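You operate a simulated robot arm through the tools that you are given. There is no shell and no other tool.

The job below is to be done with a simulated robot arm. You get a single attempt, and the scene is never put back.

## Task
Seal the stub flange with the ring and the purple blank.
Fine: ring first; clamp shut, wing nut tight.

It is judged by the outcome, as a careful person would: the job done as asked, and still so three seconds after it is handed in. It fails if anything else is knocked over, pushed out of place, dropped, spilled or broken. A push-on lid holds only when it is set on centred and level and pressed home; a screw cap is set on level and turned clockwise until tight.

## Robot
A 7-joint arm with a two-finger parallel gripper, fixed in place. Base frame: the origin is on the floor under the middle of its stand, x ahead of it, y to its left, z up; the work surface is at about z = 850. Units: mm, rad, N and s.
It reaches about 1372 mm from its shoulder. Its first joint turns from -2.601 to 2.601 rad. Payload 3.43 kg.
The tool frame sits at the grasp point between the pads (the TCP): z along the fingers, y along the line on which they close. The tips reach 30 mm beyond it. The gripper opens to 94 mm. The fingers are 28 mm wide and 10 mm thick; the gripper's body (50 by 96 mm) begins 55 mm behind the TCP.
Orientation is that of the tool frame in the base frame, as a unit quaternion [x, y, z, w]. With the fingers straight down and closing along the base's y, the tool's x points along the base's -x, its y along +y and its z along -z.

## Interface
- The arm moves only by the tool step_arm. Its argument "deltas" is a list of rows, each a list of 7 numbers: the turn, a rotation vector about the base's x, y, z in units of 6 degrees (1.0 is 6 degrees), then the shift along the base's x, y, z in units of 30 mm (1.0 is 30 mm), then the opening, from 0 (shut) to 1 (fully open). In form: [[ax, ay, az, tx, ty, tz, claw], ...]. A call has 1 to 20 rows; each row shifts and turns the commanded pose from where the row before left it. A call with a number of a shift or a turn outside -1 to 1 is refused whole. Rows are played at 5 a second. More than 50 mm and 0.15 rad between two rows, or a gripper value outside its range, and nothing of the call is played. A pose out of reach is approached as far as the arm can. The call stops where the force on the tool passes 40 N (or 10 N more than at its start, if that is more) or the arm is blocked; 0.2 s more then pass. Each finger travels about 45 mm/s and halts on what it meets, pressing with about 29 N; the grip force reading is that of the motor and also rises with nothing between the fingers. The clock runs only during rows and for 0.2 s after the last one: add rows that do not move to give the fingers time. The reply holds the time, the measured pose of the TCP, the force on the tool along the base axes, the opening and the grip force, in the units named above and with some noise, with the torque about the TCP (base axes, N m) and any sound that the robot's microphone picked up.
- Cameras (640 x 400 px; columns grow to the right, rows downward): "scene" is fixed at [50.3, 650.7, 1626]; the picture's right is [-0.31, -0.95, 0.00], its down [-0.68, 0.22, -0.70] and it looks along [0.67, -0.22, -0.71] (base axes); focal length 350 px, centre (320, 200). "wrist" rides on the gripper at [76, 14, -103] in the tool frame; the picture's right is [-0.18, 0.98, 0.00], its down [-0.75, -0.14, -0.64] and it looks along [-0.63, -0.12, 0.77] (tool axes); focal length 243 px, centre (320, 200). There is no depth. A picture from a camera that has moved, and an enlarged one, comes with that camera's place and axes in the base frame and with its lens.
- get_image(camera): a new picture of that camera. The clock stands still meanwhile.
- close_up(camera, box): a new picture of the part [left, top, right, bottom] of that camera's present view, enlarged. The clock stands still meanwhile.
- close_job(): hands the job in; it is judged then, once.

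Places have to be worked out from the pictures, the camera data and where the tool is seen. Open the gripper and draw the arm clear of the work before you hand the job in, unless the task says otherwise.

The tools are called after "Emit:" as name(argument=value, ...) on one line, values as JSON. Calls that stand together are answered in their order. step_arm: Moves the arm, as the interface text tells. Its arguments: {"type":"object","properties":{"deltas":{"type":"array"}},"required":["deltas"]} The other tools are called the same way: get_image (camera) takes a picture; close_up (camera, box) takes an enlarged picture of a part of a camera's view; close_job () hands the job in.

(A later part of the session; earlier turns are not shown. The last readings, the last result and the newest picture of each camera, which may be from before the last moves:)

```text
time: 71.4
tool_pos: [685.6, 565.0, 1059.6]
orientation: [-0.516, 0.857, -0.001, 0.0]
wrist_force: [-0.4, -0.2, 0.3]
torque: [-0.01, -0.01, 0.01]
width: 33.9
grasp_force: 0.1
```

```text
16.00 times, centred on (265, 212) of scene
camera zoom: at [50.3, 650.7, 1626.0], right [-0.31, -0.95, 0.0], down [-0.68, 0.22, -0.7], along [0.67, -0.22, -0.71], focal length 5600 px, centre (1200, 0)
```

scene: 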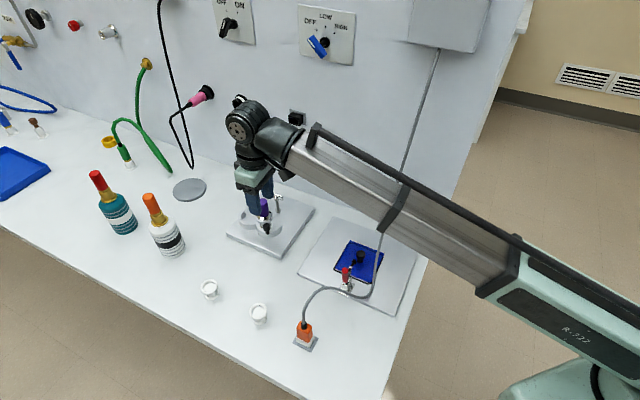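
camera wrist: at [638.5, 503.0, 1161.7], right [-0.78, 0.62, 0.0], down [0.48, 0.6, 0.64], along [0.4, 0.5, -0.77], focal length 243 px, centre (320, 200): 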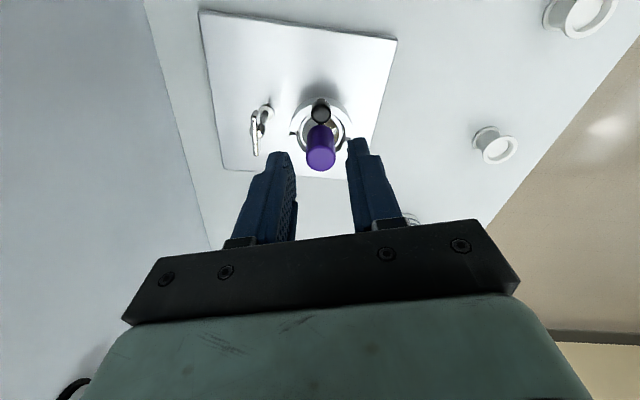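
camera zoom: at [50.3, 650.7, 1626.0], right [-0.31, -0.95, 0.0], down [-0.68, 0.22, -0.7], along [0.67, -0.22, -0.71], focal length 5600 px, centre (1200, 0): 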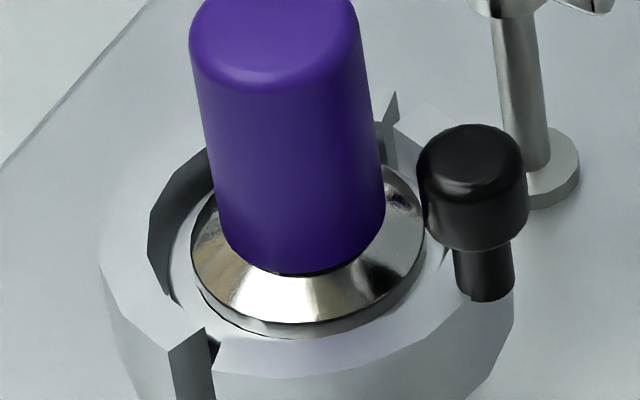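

The jaws have closed around the stack with only the normal small end gaps. Let me now look closely at the wing nut and the rear jaw gap.

Emit:
close_up(camera="wrist", box=[235, 90, 315, 170])

Emit:
close_up(camera="scene", box=[262, 188, 292, 213])

```text
5.00 times, centred on (275, 130) of wrist
camera zoom: at [638.5, 503.0, 1161.7], right [-0.78, 0.62, 0.0], down [0.48, 0.6, 0.64], along [0.4, 0.5, -0.77], focal length 1213 px, centre (545, 550)
```

zoom: 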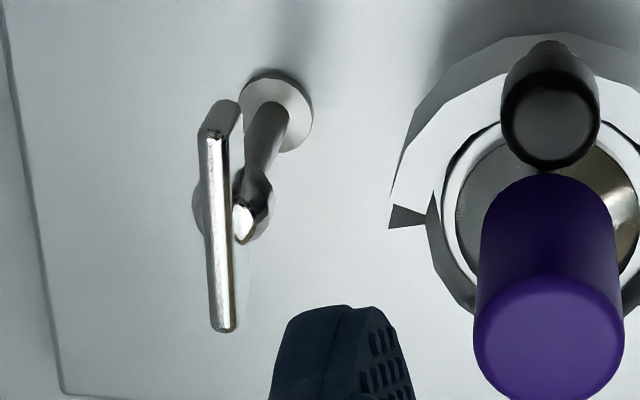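

```text
16.00 times, centred on (277, 200) of scene
camera zoom: at [50.3, 650.7, 1626.0], right [-0.31, -0.95, 0.0], down [-0.68, 0.22, -0.7], along [0.67, -0.22, -0.71], focal length 5600 px, centre (1008, 192)
```

zoom: 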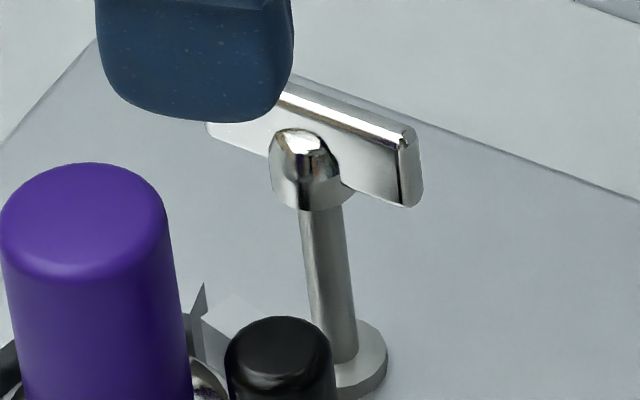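

From two views I now place the wing nut axis at about (755,546) with its bar along the bench direction (top z≈938). I'll square the yaw to the bar and move above it for a better look.

Emit:
step_arm(deltas=[[0, 0, -0.464, 0.466, -0.123, -0.05, 0.36], [0, 0, -0.464, 0.466, -0.123, -0.05, 0.36], [0, 0, -0.464, 0.466, -0.123, -0.05, 0.36], [0, 0, -0.464, 0.466, -0.123, -0.05, 0.36], [0, 0, -0.464, 0.466, -0.123, -0.05, 0.36], [0, 0, 0, 0, 0, 0, 0.36], [0, 0, 0, 0, 0, 0, 0.36]])

Emit:
get_image(camera="wrist")

Emit:
close_up(camera="wrist", box=[260, 60, 380, 180])

Emit:
get_image(camera="scene")

```text
time: 73.0
tool_pos: [756.0, 546.7, 1052.9]
orientation: [-0.408, 0.913, 0.0, 0.0]
wrist_force: [-0.6, -0.4, 0.0]
torque: [-0.02, -0.01, -0.02]
width: 33.9
grasp_force: 0.1
```

```text
taken
camera wrist: at [696.0, 498.1, 1154.9], right [-0.61, 0.79, 0.0], down [0.61, 0.47, 0.64], along [0.51, 0.39, -0.77], focal length 243 px, centre (320, 200)
```

wrist: 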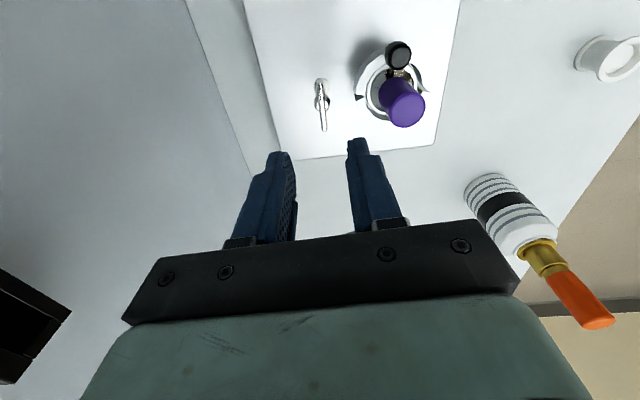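

```text
3.33 times, centred on (320, 120) of wrist
camera zoom: at [696.0, 498.1, 1154.9], right [-0.61, 0.79, 0.0], down [0.61, 0.47, 0.64], along [0.51, 0.39, -0.77], focal length 809 px, centre (320, 467)
```

zoom: 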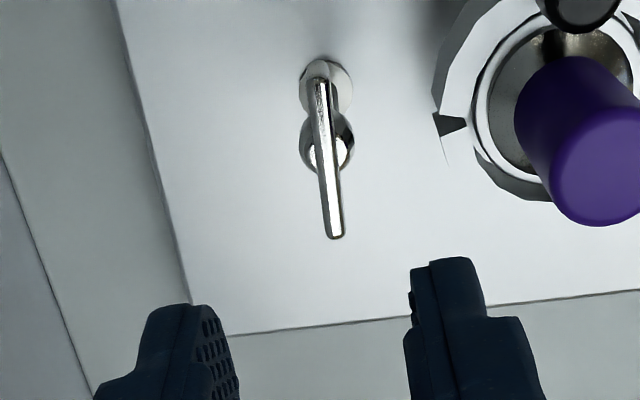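

```text
taken
```

scene: 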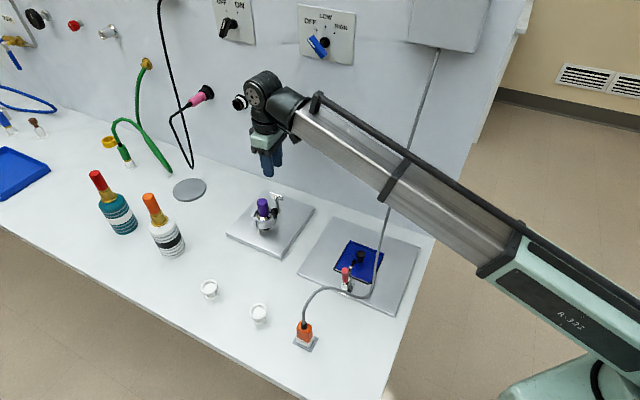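

The bar lies nearly under the tool axis, turned about −4° from it. I'll trim position (−3.8,−0.7 mm) and yaw, and descend to z≈985 for a closer view.

Emit:
step_arm(deltas=[[0, 0, -0.6, -0.127, -0.022, -0.5, 0.36], [0, 0, 0, 0, 0, -0.8, 0.36], [0, 0, 0, 0, 0, -0.8, 0.36], [0, 0, 0, 0, 0, -0.13, 0.36], [0, 0, 0, 0, 0, 0, 0.36], [0, 0, 0, 0, 0, 0, 0.36]])

Emit:
close_up(camera="wrist", box=[260, 90, 380, 210])

Emit:
close_up(camera="scene", box=[245, 175, 305, 225])

```text
time: 74.4
tool_pos: [752.2, 546.9, 985.2]
orientation: [-0.379, 0.925, 0.0, -0.001]
wrist_force: [0.0, 0.0, 0.4]
torque: [0.01, -0.04, -0.02]
width: 34.1
grasp_force: 0.0
```

```text
3.33 times, centred on (320, 150) of wrist
camera zoom: at [689.0, 502.4, 1088.1], right [-0.56, 0.83, 0.0], down [0.64, 0.43, 0.64], along [0.53, 0.36, -0.77], focal length 809 px, centre (320, 367)
```

zoom: 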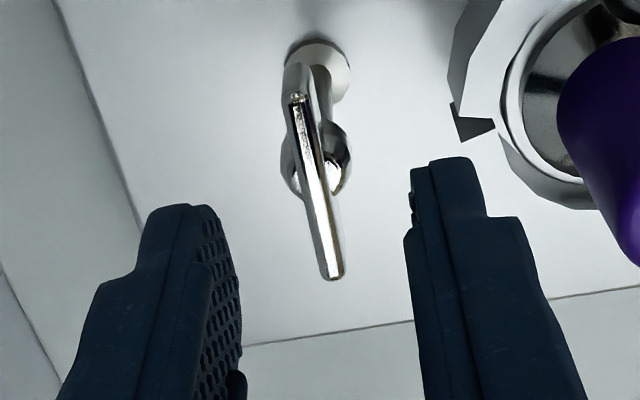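

```text
8.00 times, centred on (275, 200) of scene
camera zoom: at [50.3, 650.7, 1626.0], right [-0.31, -0.95, 0.0], down [-0.68, 0.22, -0.7], along [0.67, -0.22, -0.71], focal length 2800 px, centre (680, 200)
```

zoom: 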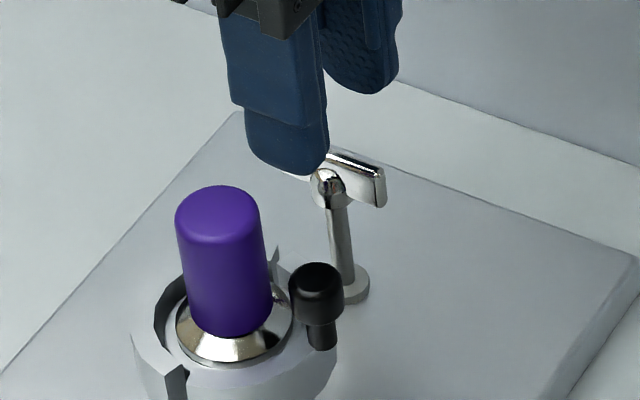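

The yaw is now square with the bar. Triangulating again puts the bar top at z≈935, axis (755.5,546.5); I'll shift +3 mm in x and descend so the fingertips straddle the bar's upper part.

Emit:
step_arm(deltas=[[0, 0, 0, 0.1, 0.05, -0.3, 0.36], [0, 0, 0, 0, 0, -0.3, 0.36], [0, 0, 0, 0, 0, -0.2, 0.36], [0, 0, 0, 0, 0, 0, 0.36], [0, 0, 0, 0, 0, 0, 0.36]])

Emit:
close_up(camera="wrist", box=[260, 110, 380, 230])

Emit:
close_up(camera="scene", box=[255, 180, 305, 220])

```text
time: 75.6
tool_pos: [756.3, 548.6, 962.7]
orientation: [-0.379, 0.925, 0.0, 0.0]
wrist_force: [1.1, -0.7, 0.4]
torque: [-0.02, 0.01, -0.03]
width: 33.7
grasp_force: 0.2
```

```text
3.33 times, centred on (320, 170) of wrist
camera zoom: at [693.1, 502.9, 1064.3], right [-0.56, 0.83, 0.0], down [0.64, 0.43, 0.64], along [0.53, 0.36, -0.77], focal length 809 px, centre (320, 300)
```

zoom: 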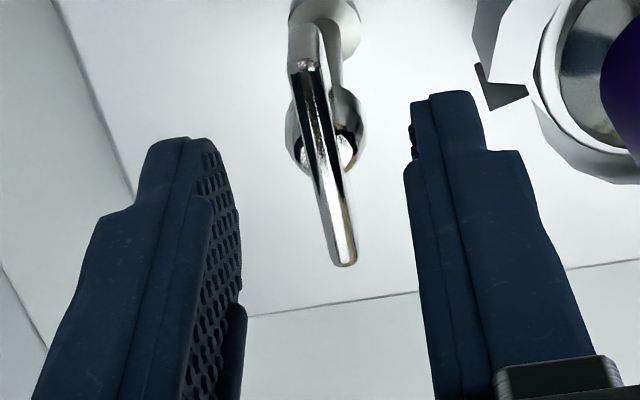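

```text
10.00 times, centred on (280, 200) of scene
camera zoom: at [50.3, 650.7, 1626.0], right [-0.31, -0.95, 0.0], down [-0.68, 0.22, -0.7], along [0.67, -0.22, -0.71], focal length 3500 px, centre (720, 200)
```

zoom: 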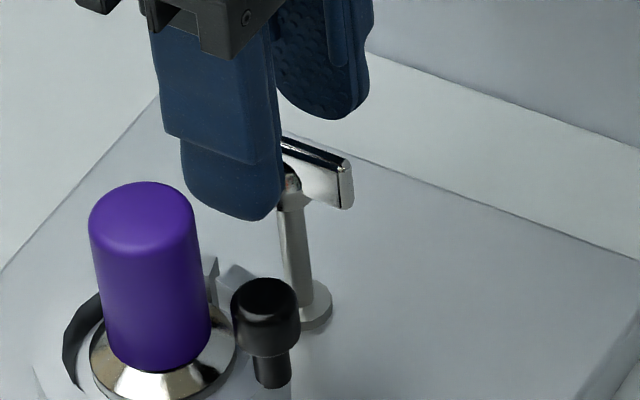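

Well centred (≈0.2 mm along, 1.4 mm across). Trimming and descending 8 mm so the tips overlap the bar, then closing.

Emit:
step_arm(deltas=[[0, 0, 0, -0.03, 0.03, -0.15, 0.36], [0, 0, 0, 0, 0, -0.14, 0.36], [0, 0, 0, 0, 0, 0, 0.36], [0, 0, 0, 0, 0, 0, 0.2], [0, 0, 0, 0, 0, 0, 0.0], [0, 0, 0, 0, 0, 0, 0.0], [0, 0, 0, 0, 0, 0, 0.0]])

Emit:
close_up(camera="wrist", box=[260, 110, 380, 230])

Emit:
close_up(camera="scene", box=[255, 180, 305, 220])

```text
time: 77.2
tool_pos: [755.2, 549.1, 953.7]
orientation: [-0.38, 0.925, -0.001, -0.001]
wrist_force: [2.2, -2.3, 0.5]
torque: [-0.02, -0.04, 0.0]
width: 5.7
grasp_force: 40.0
```

```text
3.33 times, centred on (320, 170) of wrist
camera zoom: at [692.3, 504.1, 1055.3], right [-0.56, 0.83, 0.0], down [0.64, 0.43, 0.64], along [0.53, 0.36, -0.77], focal length 809 px, centre (320, 300)
```

zoom: 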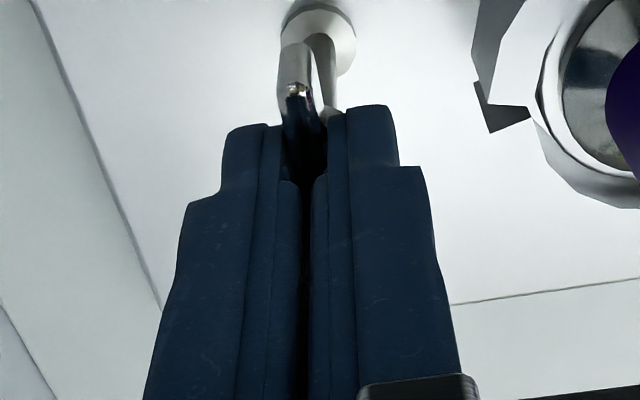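

```text
10.00 times, centred on (280, 200) of scene
camera zoom: at [50.3, 650.7, 1626.0], right [-0.31, -0.95, 0.0], down [-0.68, 0.22, -0.7], along [0.67, -0.22, -0.71], focal length 3500 px, centre (720, 200)
```

zoom: 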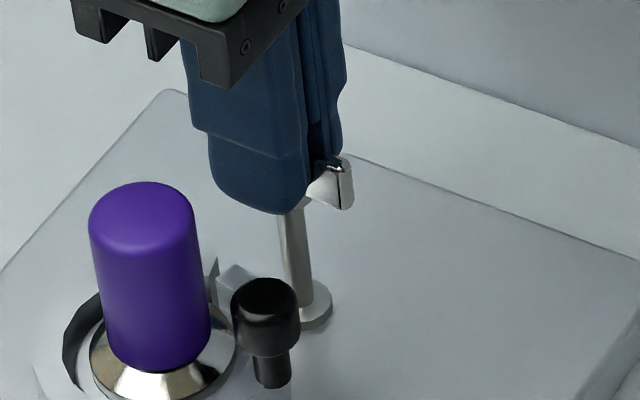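

The bar is pinched directly (5.7 mm). Now turning clockwise 18° first and watching the torque.

Emit:
step_arm(deltas=[[0, 0, -1, 0, 0, 0, 0], [0, 0, -1, 0, 0, 0, 0], [0, 0, -1, 0, 0, 0, 0], [0, 0, 0, 0, 0, 0, 0]])

Emit:
close_up(camera="wrist", box=[260, 110, 380, 230])

Emit:
close_up(camera="scene", box=[255, 180, 305, 220])

```text
time: 78.2
tool_pos: [755.8, 548.7, 952.0]
orientation: [-0.229, 0.973, 0.0, 0.0]
wrist_force: [12.0, -5.0, 5.1]
torque: [-0.63, 0.85, 0.01]
width: 5.8
grasp_force: 40.4
```

```text
3.33 times, centred on (320, 170) of wrist
camera zoom: at [682.3, 525.7, 1055.3], right [-0.27, 0.96, 0.0], down [0.74, 0.21, 0.64], along [0.62, 0.18, -0.77], focal length 809 px, centre (320, 300)
```

zoom: 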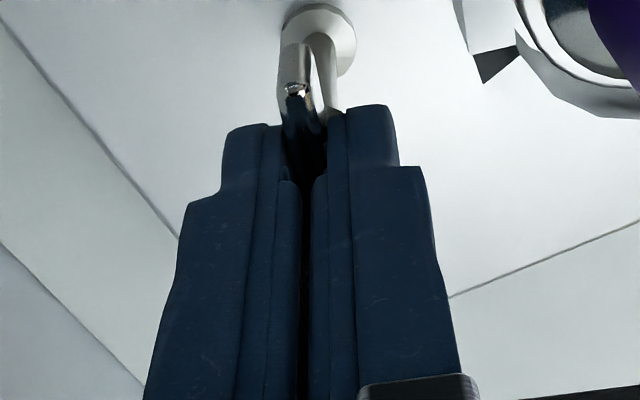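

```text
10.00 times, centred on (280, 200) of scene
camera zoom: at [50.3, 650.7, 1626.0], right [-0.31, -0.95, 0.0], down [-0.68, 0.22, -0.7], along [0.67, -0.22, -0.71], focal length 3500 px, centre (720, 200)
```

zoom: 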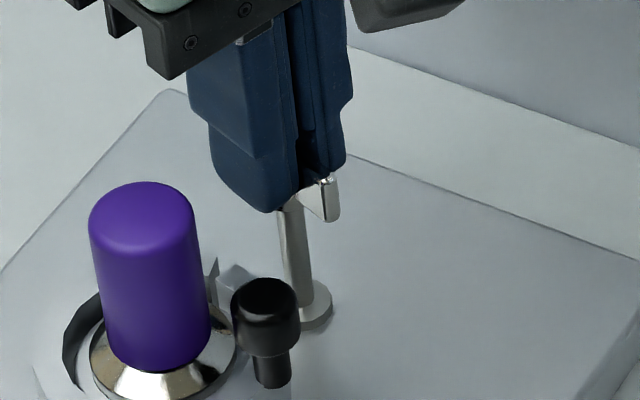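

The nut turns freely with the gripper (torque z≈0), with a small side force from axis offset. I'll shift 0.9 mm to relieve it and keep turning clockwise.

Emit:
step_arm(deltas=[[0, 0, 0, 0.028, -0.012, 0, 0], [0, 0, -1, 0, 0, 0, 0], [0, 0, -1, 0, 0, 0, 0], [0, 0, -1, 0, 0, 0, 0], [0, 0, -1, 0, 0, 0, 0], [0, 0, 0, 0, 0, 0, 0]])

Emit:
close_up(camera="wrist", box=[260, 110, 380, 230])

Emit:
close_up(camera="scene", box=[255, 180, 305, 220])

```text
time: 79.6
tool_pos: [755.8, 547.3, 953.1]
orientation: [-0.022, 1.0, -0.001, 0.0]
wrist_force: [6.3, -14.3, 9.5]
torque: [-0.22, -0.51, 0.0]
width: 5.9
grasp_force: 40.1
```

```text
3.33 times, centred on (320, 170) of wrist
camera zoom: at [680.3, 557.1, 1055.3], right [0.14, 0.99, 0.0], down [0.76, -0.11, 0.64], along [0.64, -0.09, -0.77], focal length 809 px, centre (320, 300)
```

zoom: 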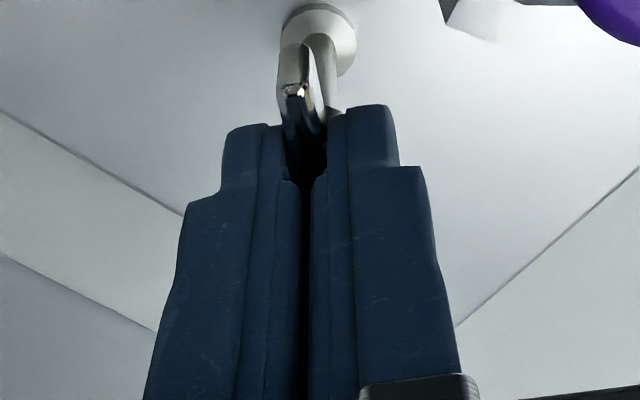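

```text
10.00 times, centred on (280, 200) of scene
camera zoom: at [50.3, 650.7, 1626.0], right [-0.31, -0.95, 0.0], down [-0.68, 0.22, -0.7], along [0.67, -0.22, -0.71], focal length 3500 px, centre (720, 200)
```

zoom: 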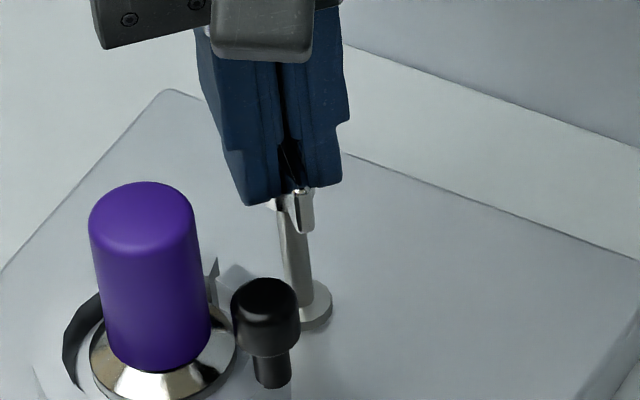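

Still turning freely (torque z≈0 after 42°). Relieving the side load again and continuing clockwise.

Emit:
step_arm(deltas=[[0, 0, 0, 0.013, -0.03, 0.01, 0], [0, 0, -1, 0, 0, 0, 0], [0, 0, -1, 0, 0, 0, 0], [0, 0, -1, 0, 0, 0, 0], [0, 0, -1, 0, 0, 0, 0], [0, 0, -1, 0, 0, 0, 0], [0, 0, 0, 0, 0, 0, 0]])

Emit:
close_up(camera="wrist", box=[260, 110, 380, 230])

Emit:
close_up(camera="scene", box=[245, 180, 305, 230])

```text
time: 81.2
tool_pos: [755.9, 546.1, 952.5]
orientation: [0.238, 0.971, -0.001, 0.0]
wrist_force: [-4.4, -13.8, 4.8]
torque: [-0.75, -0.8, 0.03]
width: 5.8
grasp_force: 40.0
```

```text
3.33 times, centred on (320, 170) of wrist
camera zoom: at [696.0, 592.9, 1055.3], right [0.62, 0.79, 0.0], down [0.6, -0.47, 0.64], along [0.5, -0.4, -0.77], focal length 809 px, centre (320, 300)
```

zoom: 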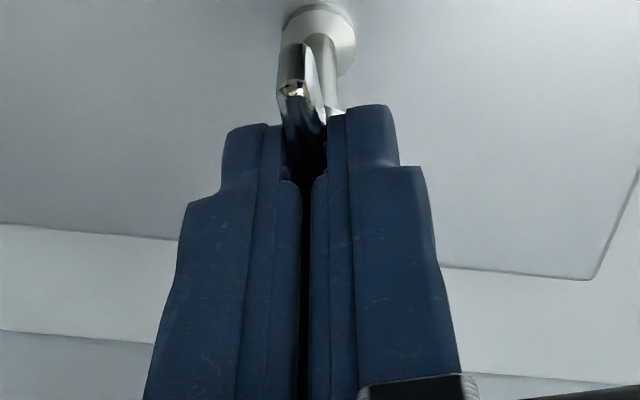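

```text
8.00 times, centred on (275, 205) of scene
camera zoom: at [50.3, 650.7, 1626.0], right [-0.31, -0.95, 0.0], down [-0.68, 0.22, -0.7], along [0.67, -0.22, -0.71], focal length 2800 px, centre (680, 160)
```

zoom: 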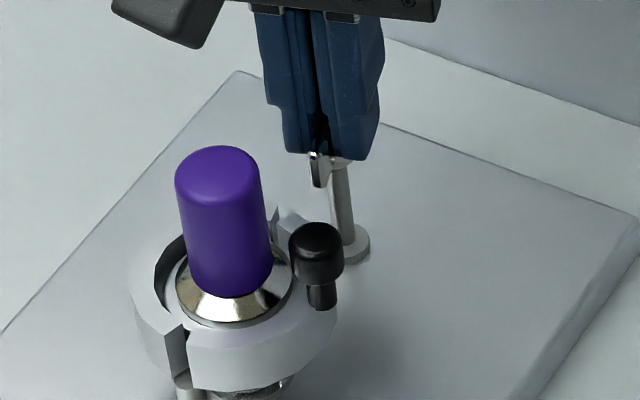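

Turned 72° so far, free spinning; the side load shows the nut axis is ~3 mm from the tool axis along the bar. I'll compensate the offset while turning another 30°.

Emit:
step_arm(deltas=[[0, 0, 0, -0.017, -0.075, 0.005, 0], [0, 0, -1, -0.0076, -0.0085, 0, 0], [0, 0, -1, -0.0076, -0.0085, 0, 0], [0, 0, -1, -0.0076, -0.0085, 0, 0], [0, 0, -1, -0.0076, -0.0085, 0, 0], [0, 0, -1, -0.0076, -0.0085, 0, 0], [0, 0, 0, 0, 0, 0, 0]])

Emit:
close_up(camera="wrist", box=[260, 110, 380, 230])

Emit:
close_up(camera="scene", box=[245, 180, 305, 230])

```text
time: 82.8
tool_pos: [754.7, 544.7, 952.3]
orientation: [0.48, 0.877, 0.001, 0.0]
wrist_force: [9.5, 20.0, 6.6]
torque: [-0.57, -0.55, -0.08]
width: 5.9
grasp_force: 40.1
```

```text
3.33 times, centred on (320, 170) of wrist
camera zoom: at [727.1, 615.9, 1055.4], right [0.93, 0.37, 0.0], down [0.29, -0.71, 0.64], along [0.24, -0.59, -0.77], focal length 809 px, centre (320, 300)
```

zoom: 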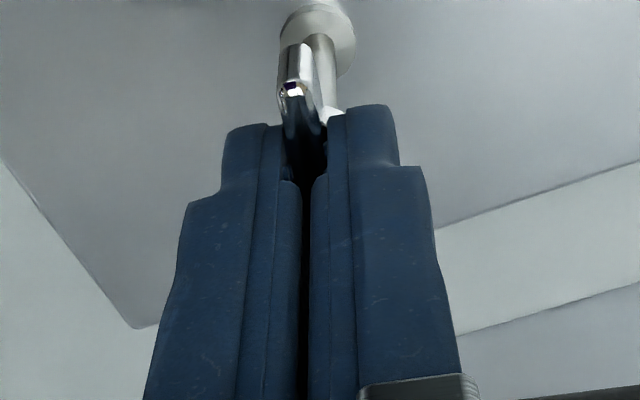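

```text
8.00 times, centred on (275, 205) of scene
camera zoom: at [50.3, 650.7, 1626.0], right [-0.31, -0.95, 0.0], down [-0.68, 0.22, -0.7], along [0.67, -0.22, -0.71], focal length 2800 px, centre (680, 160)
```

zoom: 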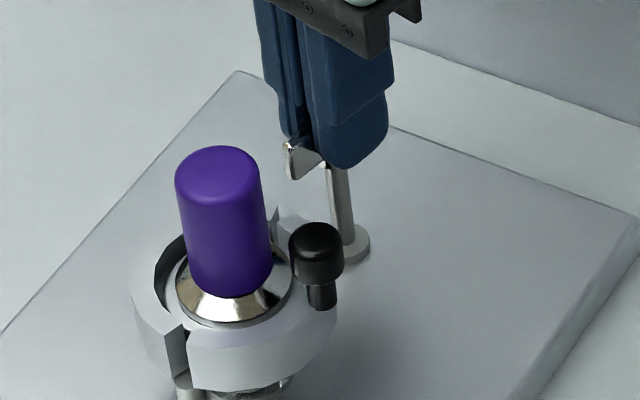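

Over-compensated (22 N in the other direction). Correcting back by ~1.8 mm and continuing clockwise.

Emit:
step_arm(deltas=[[0, 0, 0, 0.026, 0.055, 0, 0], [0, 0, 0, 0, 0, 0, 0], [0, 0, -1, -0.0055, -0.0033, 0, 0], [0, 0, -1, -0.0055, -0.0033, 0, 0], [0, 0, -1, -0.0055, -0.0033, 0, 0], [0, 0, 0, 0, 0, 0, 0]])

Emit:
close_up(camera="scene", box=[245, 180, 305, 230])

```text
time: 84.2
tool_pos: [753.7, 545.5, 952.3]
orientation: [0.611, 0.791, -0.001, 0.0]
wrist_force: [-5.5, 5.6, -2.4]
torque: [1.36, 0.28, 0.04]
width: 5.8
grasp_force: 39.6
```

```text
8.00 times, centred on (275, 205) of scene
camera zoom: at [50.3, 650.7, 1626.0], right [-0.31, -0.95, 0.0], down [-0.68, 0.22, -0.7], along [0.67, -0.22, -0.71], focal length 2800 px, centre (680, 160)
```

zoom: 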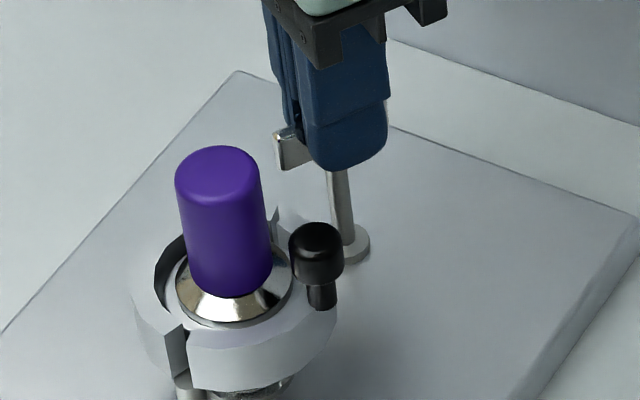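

Loads are lower now; still no tightening torque after 120°. Continuing clockwise 30° more.

Emit:
step_arm(deltas=[[0, 0, 0, -0.01, 0.01, 0, 0], [0, 0, -1, -0.005, 0, 0, 0], [0, 0, -1, -0.005, 0, 0, 0], [0, 0, -1, -0.005, 0, 0, 0], [0, 0, -1, -0.005, 0, 0, 0], [0, 0, -1, -0.005, 0, 0, 0], [0, 0, 0, 0, 0, 0, 0]])

Emit:
close_up(camera="scene", box=[245, 180, 305, 230])

Emit:
get_image(camera="wrist")

```text
time: 85.8
tool_pos: [753.3, 545.8, 953.2]
orientation: [0.796, 0.606, -0.001, 0.0]
wrist_force: [-21.1, -4.1, -7.4]
torque: [0.7, 0.11, -0.02]
width: 5.9
grasp_force: 40.4
```

```text
8.00 times, centred on (275, 205) of scene
camera zoom: at [50.3, 650.7, 1626.0], right [-0.31, -0.95, 0.0], down [-0.68, 0.22, -0.7], along [0.67, -0.22, -0.71], focal length 2800 px, centre (680, 160)
```

zoom: 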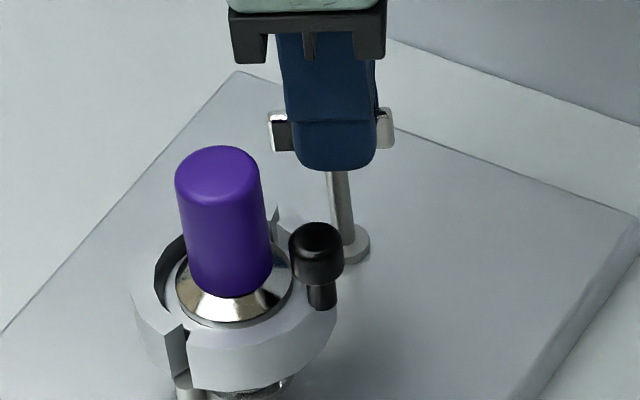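

```text
taken
camera wrist: at [788.7, 613.8, 1055.2], right [0.9, -0.44, 0.0], down [-0.34, -0.69, 0.64], along [-0.28, -0.58, -0.77], focal length 243 px, centre (320, 200)
```

wrist: 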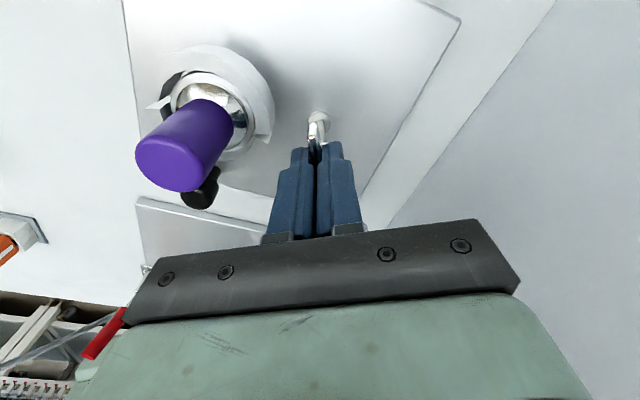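

Turned 150° so far. This viewpoint also shows the clamp from behind; I'll zoom on it to check the closure.

Emit:
close_up(camera="wrist", box=[130, 30, 290, 150])

Emit:
close_up(camera="wrist", box=[260, 100, 380, 200])

```text
3.33 times, centred on (210, 90) of wrist
camera zoom: at [788.7, 613.8, 1055.2], right [0.9, -0.44, 0.0], down [-0.34, -0.69, 0.64], along [-0.28, -0.58, -0.77], focal length 809 px, centre (687, 567)
```

zoom: 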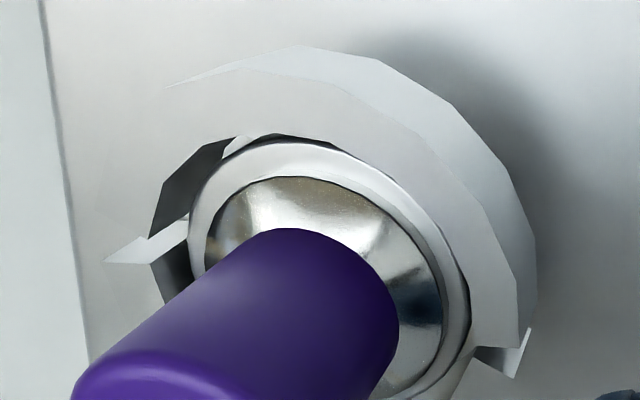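

```text
4.00 times, centred on (320, 150) of wrist
camera zoom: at [788.7, 613.8, 1055.2], right [0.9, -0.44, 0.0], down [-0.34, -0.69, 0.64], along [-0.28, -0.58, -0.77], focal length 970 px, centre (320, 400)
```

zoom: 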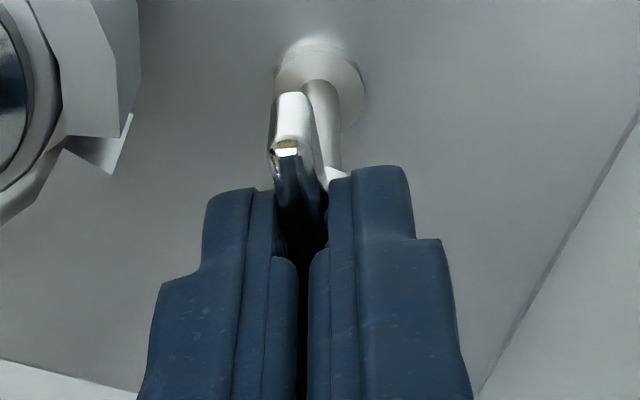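

The jaw tips' inner corners meet at the back, so the clamp is shut. The nut still turns freely; I'll relieve the side load and continue clockwise.

Emit:
step_arm(deltas=[[0, 0, 0, -0.05, -0.01, -0.01, 0], [0, 0, -1, 0, 0, 0, 0], [0, 0, -1, 0, 0, 0, 0], [0, 0, -1, 0, 0, 0, 0], [0, 0, -1, 0, 0.005, 0, 0], [0, 0, -1, 0, 0.005, 0, 0], [0, 0, 0, 0, 0, 0, 0]])

Emit:
close_up(camera="scene", box=[245, 180, 305, 230])

```text
time: 87.4
tool_pos: [752.3, 546.5, 953.7]
orientation: [0.923, 0.385, -0.001, 0.0]
wrist_force: [-17.8, 9.0, 2.5]
torque: [-0.75, 0.98, 0.02]
width: 6.2
grasp_force: 40.0
```

```text
8.00 times, centred on (275, 205) of scene
camera zoom: at [50.3, 650.7, 1626.0], right [-0.31, -0.95, 0.0], down [-0.68, 0.22, -0.7], along [0.67, -0.22, -0.71], focal length 2800 px, centre (680, 160)
```

zoom: 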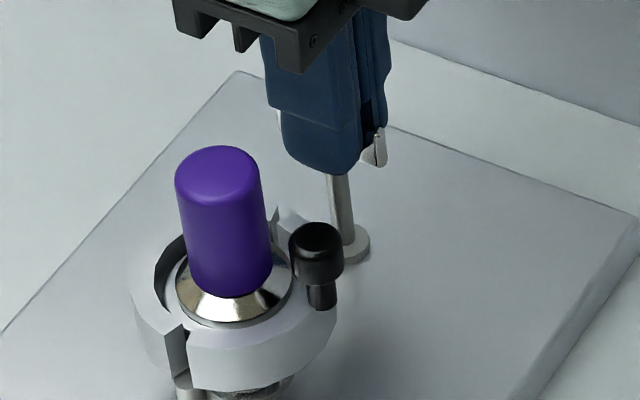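

180° done, still free. Shifting to relieve the side load and continuing as far as the wrist allows.

Emit:
step_arm(deltas=[[0, 0, 0, -0.045, 0.025, 0, 0], [0, 0, -1, 0, 0.004, 0, 0], [0, 0, -1, 0, 0.004, 0, 0], [0, 0, -1, 0, 0.004, 0, 0], [0, 0, -1, 0.004, 0.004, 0, 0], [0, 0, -1, 0.004, 0.004, 0, 0], [0, 0, 0, 0, 0, 0, 0]])

Emit:
close_up(camera="scene", box=[245, 180, 305, 230])

```text
time: 89.0
tool_pos: [752.0, 546.8, 953.3]
orientation: [0.923, 0.385, 0.001, -0.002]
wrist_force: [-7.8, 23.0, 18.3]
torque: [-0.11, 0.36, 0.02]
width: 5.6
grasp_force: 40.2
out of reach, approached as far as the arm can: row 2, 3, 4, 5, 6
```

```text
8.00 times, centred on (275, 205) of scene
camera zoom: at [50.3, 650.7, 1626.0], right [-0.31, -0.95, 0.0], down [-0.68, 0.22, -0.7], along [0.67, -0.22, -0.71], focal length 2800 px, centre (680, 160)
```

zoom: 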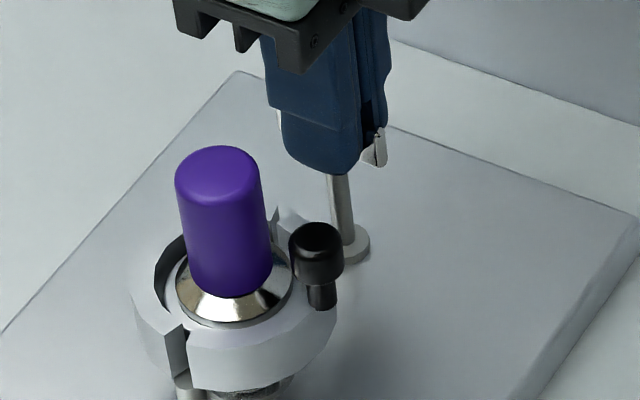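

The wrist limit is reached at yaw ≈ −135°. I'll release, rise above the bar, and rotate back for a fresh grip.

Emit:
step_arm(deltas=[[0, 0, 0, 0, 0, 0, 0.2], [0, 0, 0, 0, 0, 0, 0.36], [0, 0, 0, 0, 0, 0, 0.36], [0, 0, 0, 0, 0, 0.3, 0.36], [0, 0, 0, 0, 0, 0.6, 0.36], [0, 0, 0, 0, 0, 0.6, 0.36], [0, 0, 0, 0, 0, 0, 0.36]])

Emit:
close_up(camera="wrist", box=[260, 90, 380, 210])

Emit:
close_up(camera="scene", box=[245, 180, 305, 230])

```text
time: 90.6
tool_pos: [750.5, 545.4, 997.9]
orientation: [0.922, 0.387, 0.0, 0.0]
wrist_force: [0.8, 0.2, 0.2]
torque: [0.02, 0.0, 0.02]
width: 33.6
grasp_force: 0.1
```

```text
3.33 times, centred on (320, 150) of wrist
camera zoom: at [815.5, 589.2, 1100.4], right [0.57, -0.82, 0.0], down [-0.63, -0.44, 0.64], along [-0.53, -0.37, -0.77], focal length 809 px, centre (320, 367)
```

zoom: 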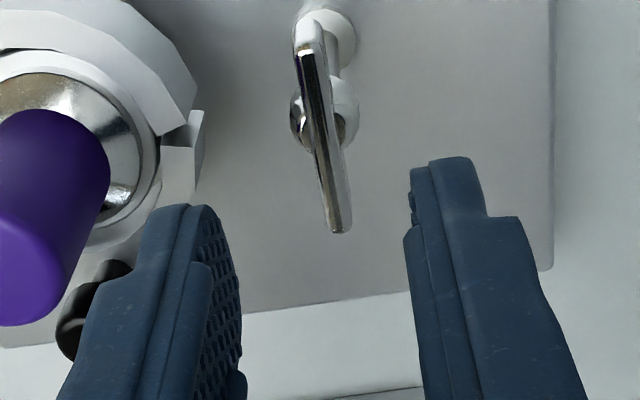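

```text
8.00 times, centred on (275, 205) of scene
camera zoom: at [50.3, 650.7, 1626.0], right [-0.31, -0.95, 0.0], down [-0.68, 0.22, -0.7], along [0.67, -0.22, -0.71], focal length 2800 px, centre (680, 160)
```

zoom: 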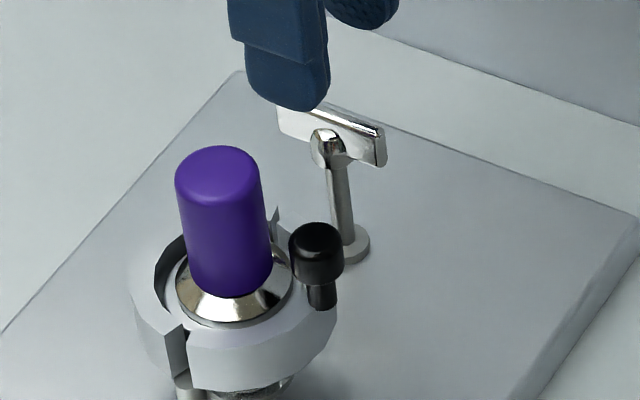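

The bar has made half a turn. This opposite-side view pins the nut axis at (755.3,546.1), bar top z≈936. Rotating the wrist back +180° for the next grip.

Emit:
step_arm(deltas=[[0, 0, 1, 0, 0, 0, 0.36], [0, 0, 1, 0, 0, 0, 0.36], [0, 0, 1, 0, 0, 0, 0.36], [0, 0, 1, 0, 0, 0, 0.36], [0, 0, 1, 0, 0, 0, 0.36], [0, 0, 1, 0, 0, 0, 0.36], [0, 0, 1, 0, 0, 0, 0.36], [0, 0, 1, 0, 0, 0, 0.36], [0, 0, 1, 0, 0, 0, 0.36], [0, 0, 1, 0, 0, 0, 0.36], [0, 0, 1, 0, 0, 0, 0.36], [0, 0, 1, 0, 0, 0, 0.36], [0, 0, 1, 0, 0, 0, 0.36], [0, 0, 1, 0, 0, 0, 0.36], [0, 0, 1, 0, 0, 0, 0.36], [0, 0, 1, 0, 0, 0, 0.36], [0, 0, 1, 0, 0, 0, 0.36], [0, 0, 1, 0, 0, 0, 0.36], [0, 0, 1, 0, 0, 0, 0.36], [0, 0, 0, 0, 0, 0, 0.36]])

Emit:
close_up(camera="wrist", box=[260, 90, 380, 210])

```text
time: 94.8
tool_pos: [751.3, 546.5, 997.9]
orientation: [0.179, 0.984, 0.0, 0.0]
wrist_force: [0.8, -0.1, -0.9]
torque: [0.02, 0.0, -0.03]
width: 33.6
grasp_force: 0.1
```

```text
3.33 times, centred on (320, 150) of wrist
camera zoom: at [686.9, 585.2, 1100.0], right [0.52, 0.86, 0.0], down [0.66, -0.4, 0.64], along [0.55, -0.33, -0.77], focal length 809 px, centre (320, 367)
```

zoom: 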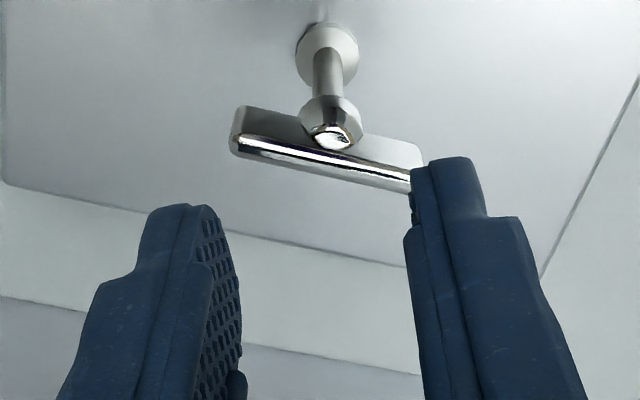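

Rotating the remaining 66° to square up with the bar again.

Emit:
step_arm(deltas=[[0, 0, 1, 0, 0, 0, 0.36], [0, 0, 1, 0, 0, 0, 0.36], [0, 0, 1, 0, 0, 0, 0.36], [0, 0, 1, 0, 0, 0, 0.36], [0, 0, 1, 0, 0, 0, 0.36], [0, 0, 1, 0, 0, 0, 0.36], [0, 0, 1, 0, 0, 0, 0.36], [0, 0, 1, 0, 0, 0, 0.36], [0, 0, 1, 0, 0, 0, 0.36], [0, 0, 1, 0, 0, 0, 0.36], [0, 0, 1, 0, 0, 0, 0.36], [0, 0, 0, 0, 0, 0, 0.36], [0, 0, 0, 0, 0, 0, 0.36]])

Emit:
close_up(camera="wrist", box=[260, 90, 380, 210])

```text
time: 97.6
tool_pos: [752.1, 546.9, 997.1]
orientation: [-0.384, 0.923, 0.0, -0.001]
wrist_force: [1.0, 0.6, -0.8]
torque: [-0.05, 0.02, -0.02]
width: 33.9
grasp_force: 0.1
```

```text
3.33 times, centred on (320, 150) of wrist
camera zoom: at [689.0, 501.7, 1100.1], right [-0.57, 0.82, 0.0], down [0.63, 0.44, 0.64], along [0.53, 0.37, -0.77], focal length 809 px, centre (320, 367)
```

zoom: 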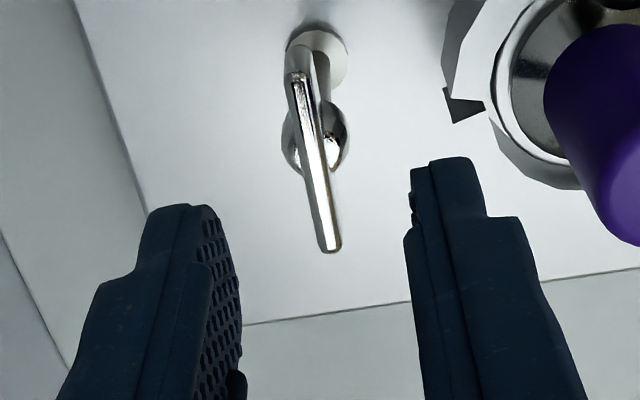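

Squared with the bar. Shifting ~1.5 mm to the axis, descending to grip height and closing again.

Emit:
step_arm(deltas=[[0, 0, -0.1, 0.048, -0.01, -0.5, 0.36], [0, 0, 0, 0, 0, -0.5, 0.36], [0, 0, 0, 0, 0, -0.45, 0.36], [0, 0, 0, 0, 0, 0, 0.36], [0, 0, 0, 0, 0, 0, 0.36], [0, 0, 0, 0, 0, 0, 0.2], [0, 0, 0, 0, 0, 0, 0.0], [0, 0, 0, 0, 0, 0, 0.0], [0, 0, 0, 0, 0, 0, 0.0]])

Emit:
close_up(camera="wrist", box=[260, 110, 380, 230])

```text
time: 99.6
tool_pos: [753.6, 546.9, 953.6]
orientation: [-0.38, 0.925, 0.001, 0.0]
wrist_force: [1.5, -2.2, -1.2]
torque: [0.24, 0.22, 0.49]
width: 5.8
grasp_force: 39.7
```

```text
3.33 times, centred on (320, 170) of wrist
camera zoom: at [690.3, 502.1, 1056.0], right [-0.56, 0.83, 0.0], down [0.63, 0.43, 0.64], along [0.53, 0.36, -0.77], focal length 809 px, centre (320, 300)
```

zoom: 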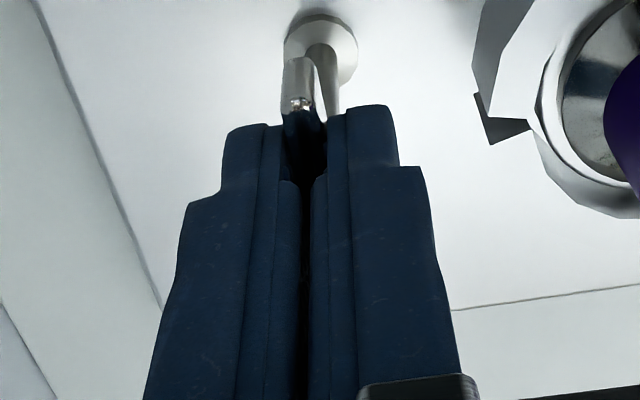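

Gripped; now there is already +0.49 N·m reaction about z, suggesting resistance. I'll turn clockwise in small steps and watch torque.

Emit:
step_arm(deltas=[[0, 0, -0.5, 0, 0, 0, 0], [0, 0, -0.5, 0, 0, 0, 0], [0, 0, 0, 0, 0, 0, 0]])

Emit:
close_up(camera="scene", box=[245, 180, 305, 230])

```text
time: 100.4
tool_pos: [753.9, 547.5, 953.5]
orientation: [-0.331, 0.944, 0.0, -0.001]
wrist_force: [1.2, 0.2, 0.3]
torque: [-0.09, 0.1, 1.23]
width: 8.4
grasp_force: 42.7
```

```text
8.00 times, centred on (275, 205) of scene
camera zoom: at [50.3, 650.7, 1626.0], right [-0.31, -0.95, 0.0], down [-0.68, 0.22, -0.7], along [0.67, -0.22, -0.71], focal length 2800 px, centre (680, 160)
```

zoom: 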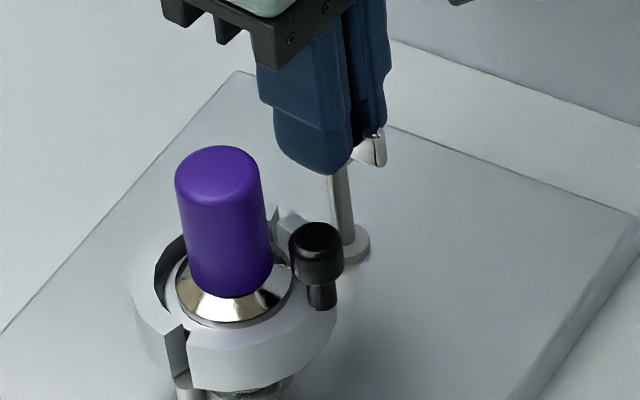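

Strong reaction of 1.23 N·m and the bar no longer follows (fingers being pried to 8.4 mm): the nut has come up tight. Checking the bar angle in the wrist view.

Emit:
close_up(camera="wrist", box=[260, 110, 380, 230])

Emit:
step_arm(deltas=[[0, 0, -0.4, 0, 0, 0, 0], [0, 0, 0, 0, 0, 0, 0], [0, 0, 0, 0, 0, 0, 0]])

Emit:
close_up(camera="wrist", box=[260, 110, 380, 230])

```text
3.33 times, centred on (320, 170) of wrist
camera zoom: at [686.4, 509.2, 1056.0], right [-0.47, 0.88, 0.0], down [0.68, 0.36, 0.64], along [0.57, 0.3, -0.77], focal length 809 px, centre (320, 300)
```

zoom: 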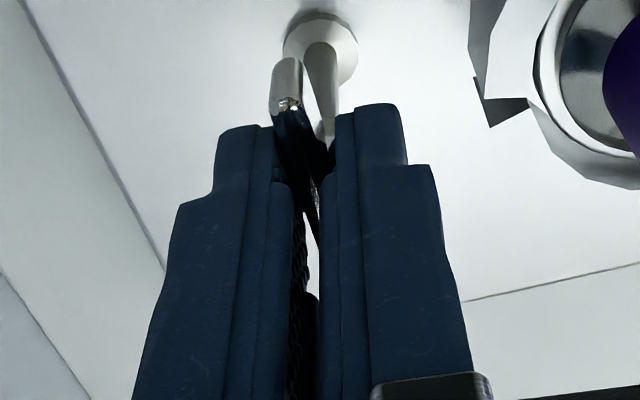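

```text
time: 101.2
tool_pos: [753.4, 546.2, 953.7]
orientation: [-0.311, 0.95, 0.0, -0.001]
wrist_force: [-0.9, 0.9, -6.4]
torque: [0.38, -0.34, 1.33]
width: 9.6
grasp_force: 43.9
```

```text
3.33 times, centred on (320, 170) of wrist
camera zoom: at [684.8, 512.0, 1056.0], right [-0.43, 0.9, 0.0], down [0.69, 0.33, 0.64], along [0.58, 0.28, -0.77], focal length 809 px, centre (320, 300)
```

zoom: 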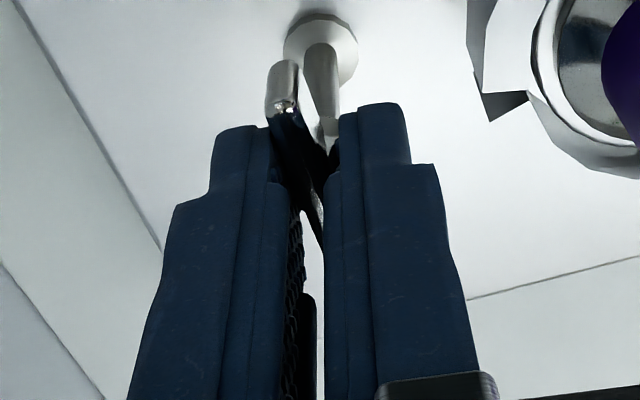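

The bar stays put under 1.33 N·m: the wing nut is tight. I'll back the twist off partially (without reversing it), open, and lift away.

Emit:
step_arm(deltas=[[0, 0, 0.5, 0, 0, 0, 0], [0, 0, 0, 0, 0, 0, 0.2], [0, 0, 0, 0, 0, 0, 0.36], [0, 0, 0, 0, 0, 0, 0.36], [0, 0, 0, 0, 0, 0.3, 0.36], [0, 0, 0, 0, 0, 0.6, 0.36], [0, 0, 0, 0, 0, 0.8, 0.36], [0, 0, 0, 0, 0, 0.8, 0.36], [0, 0, 0, 0, 0, 0.8, 0.36], [0, 0, 0, 0, 0, 0, 0.36]])

Emit:
get_image(camera="wrist")

Emit:
close_up(camera="wrist", box=[300, 30, 440, 140])

Emit:
close_up(camera="scene", box=[240, 180, 300, 235])

```text
time: 103.4
tool_pos: [754.3, 546.9, 1051.5]
orientation: [-0.336, 0.942, -0.001, 0.0]
wrist_force: [0.8, -1.0, -0.4]
torque: [0.0, 0.01, 0.0]
width: 33.4
grasp_force: 0.1
```

```text
taken
camera wrist: at [687.6, 508.5, 1155.3], right [-0.48, 0.88, 0.0], down [0.67, 0.37, 0.64], along [0.56, 0.31, -0.77], focal length 243 px, centre (320, 200)
```

wrist: 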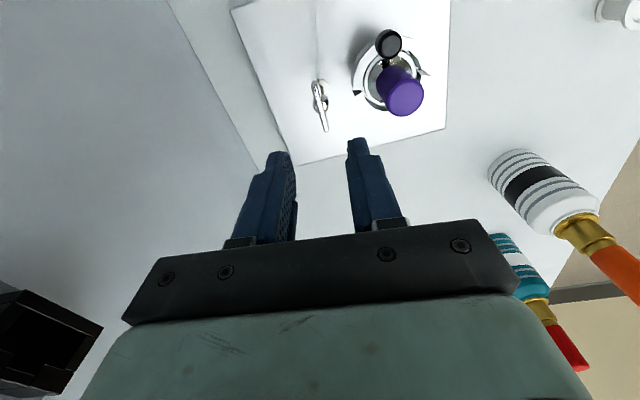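

```text
3.64 times, centred on (370, 85) of wrist
camera zoom: at [687.6, 508.5, 1155.3], right [-0.48, 0.88, 0.0], down [0.67, 0.37, 0.64], along [0.56, 0.31, -0.77], focal length 882 px, centre (138, 618)
```

zoom: 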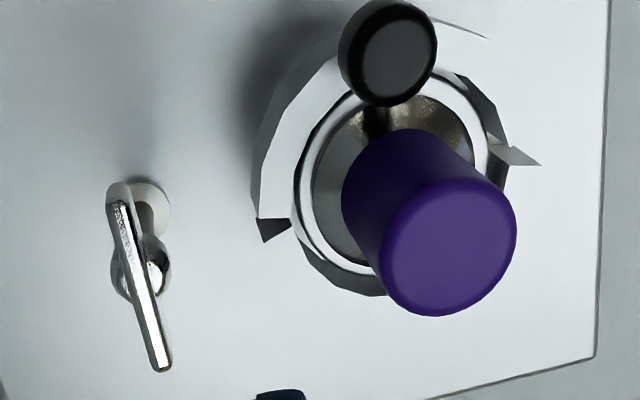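

```text
7.27 times, centred on (270, 208) of scene
camera zoom: at [50.3, 650.7, 1626.0], right [-0.31, -0.95, 0.0], down [-0.68, 0.22, -0.7], along [0.67, -0.22, -0.71], focal length 2546 px, centre (684, 146)
```

zoom: 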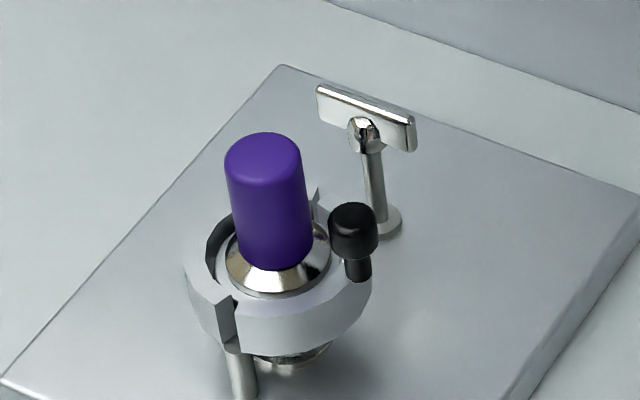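

The wing nut stayed in place. Let me zoom tight on the rear jaw gap and on the stack to verify the clamp is fully shut.

Emit:
close_up(camera="wrist", box=[345, 60, 405, 110])

Emit:
close_up(camera="wrist", box=[390, 40, 440, 90])

Emit:
close_up(camera="scene", box=[252, 205, 282, 230])

```text
8.00 times, centred on (375, 85) of wrist
camera zoom: at [687.6, 508.5, 1155.3], right [-0.48, 0.88, 0.0], down [0.67, 0.37, 0.64], along [0.56, 0.31, -0.77], focal length 1941 px, centre (-120, 1120)
```

zoom: 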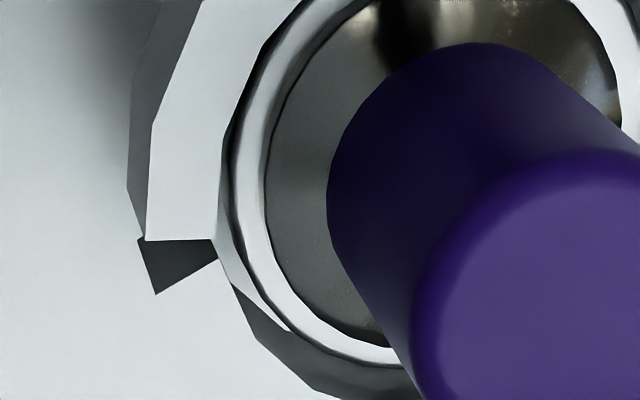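

```text
8.00 times, centred on (415, 65) of wrist
camera zoom: at [687.6, 508.5, 1155.3], right [-0.48, 0.88, 0.0], down [0.67, 0.37, 0.64], along [0.56, 0.31, -0.77], focal length 1941 px, centre (-440, 1280)
```

zoom: 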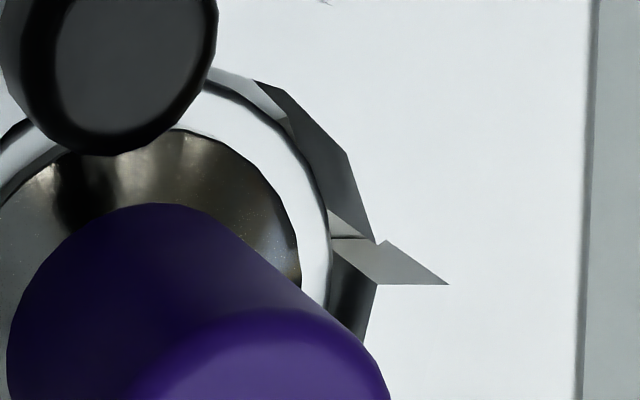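

```text
16.00 times, centred on (267, 218) of scene
camera zoom: at [50.3, 650.7, 1626.0], right [-0.31, -0.95, 0.0], down [-0.68, 0.22, -0.7], along [0.67, -0.22, -0.71], focal length 5600 px, centre (1168, -80)
```

zoom: 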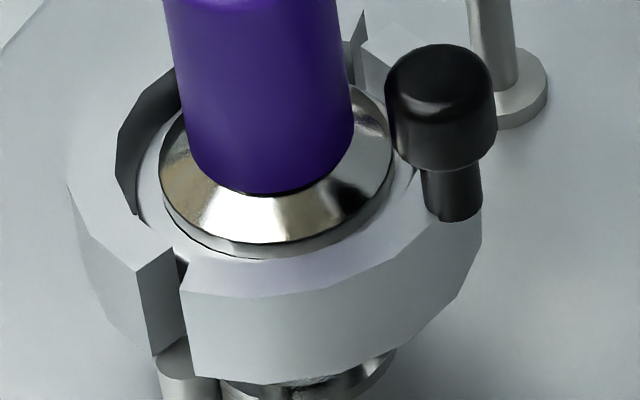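

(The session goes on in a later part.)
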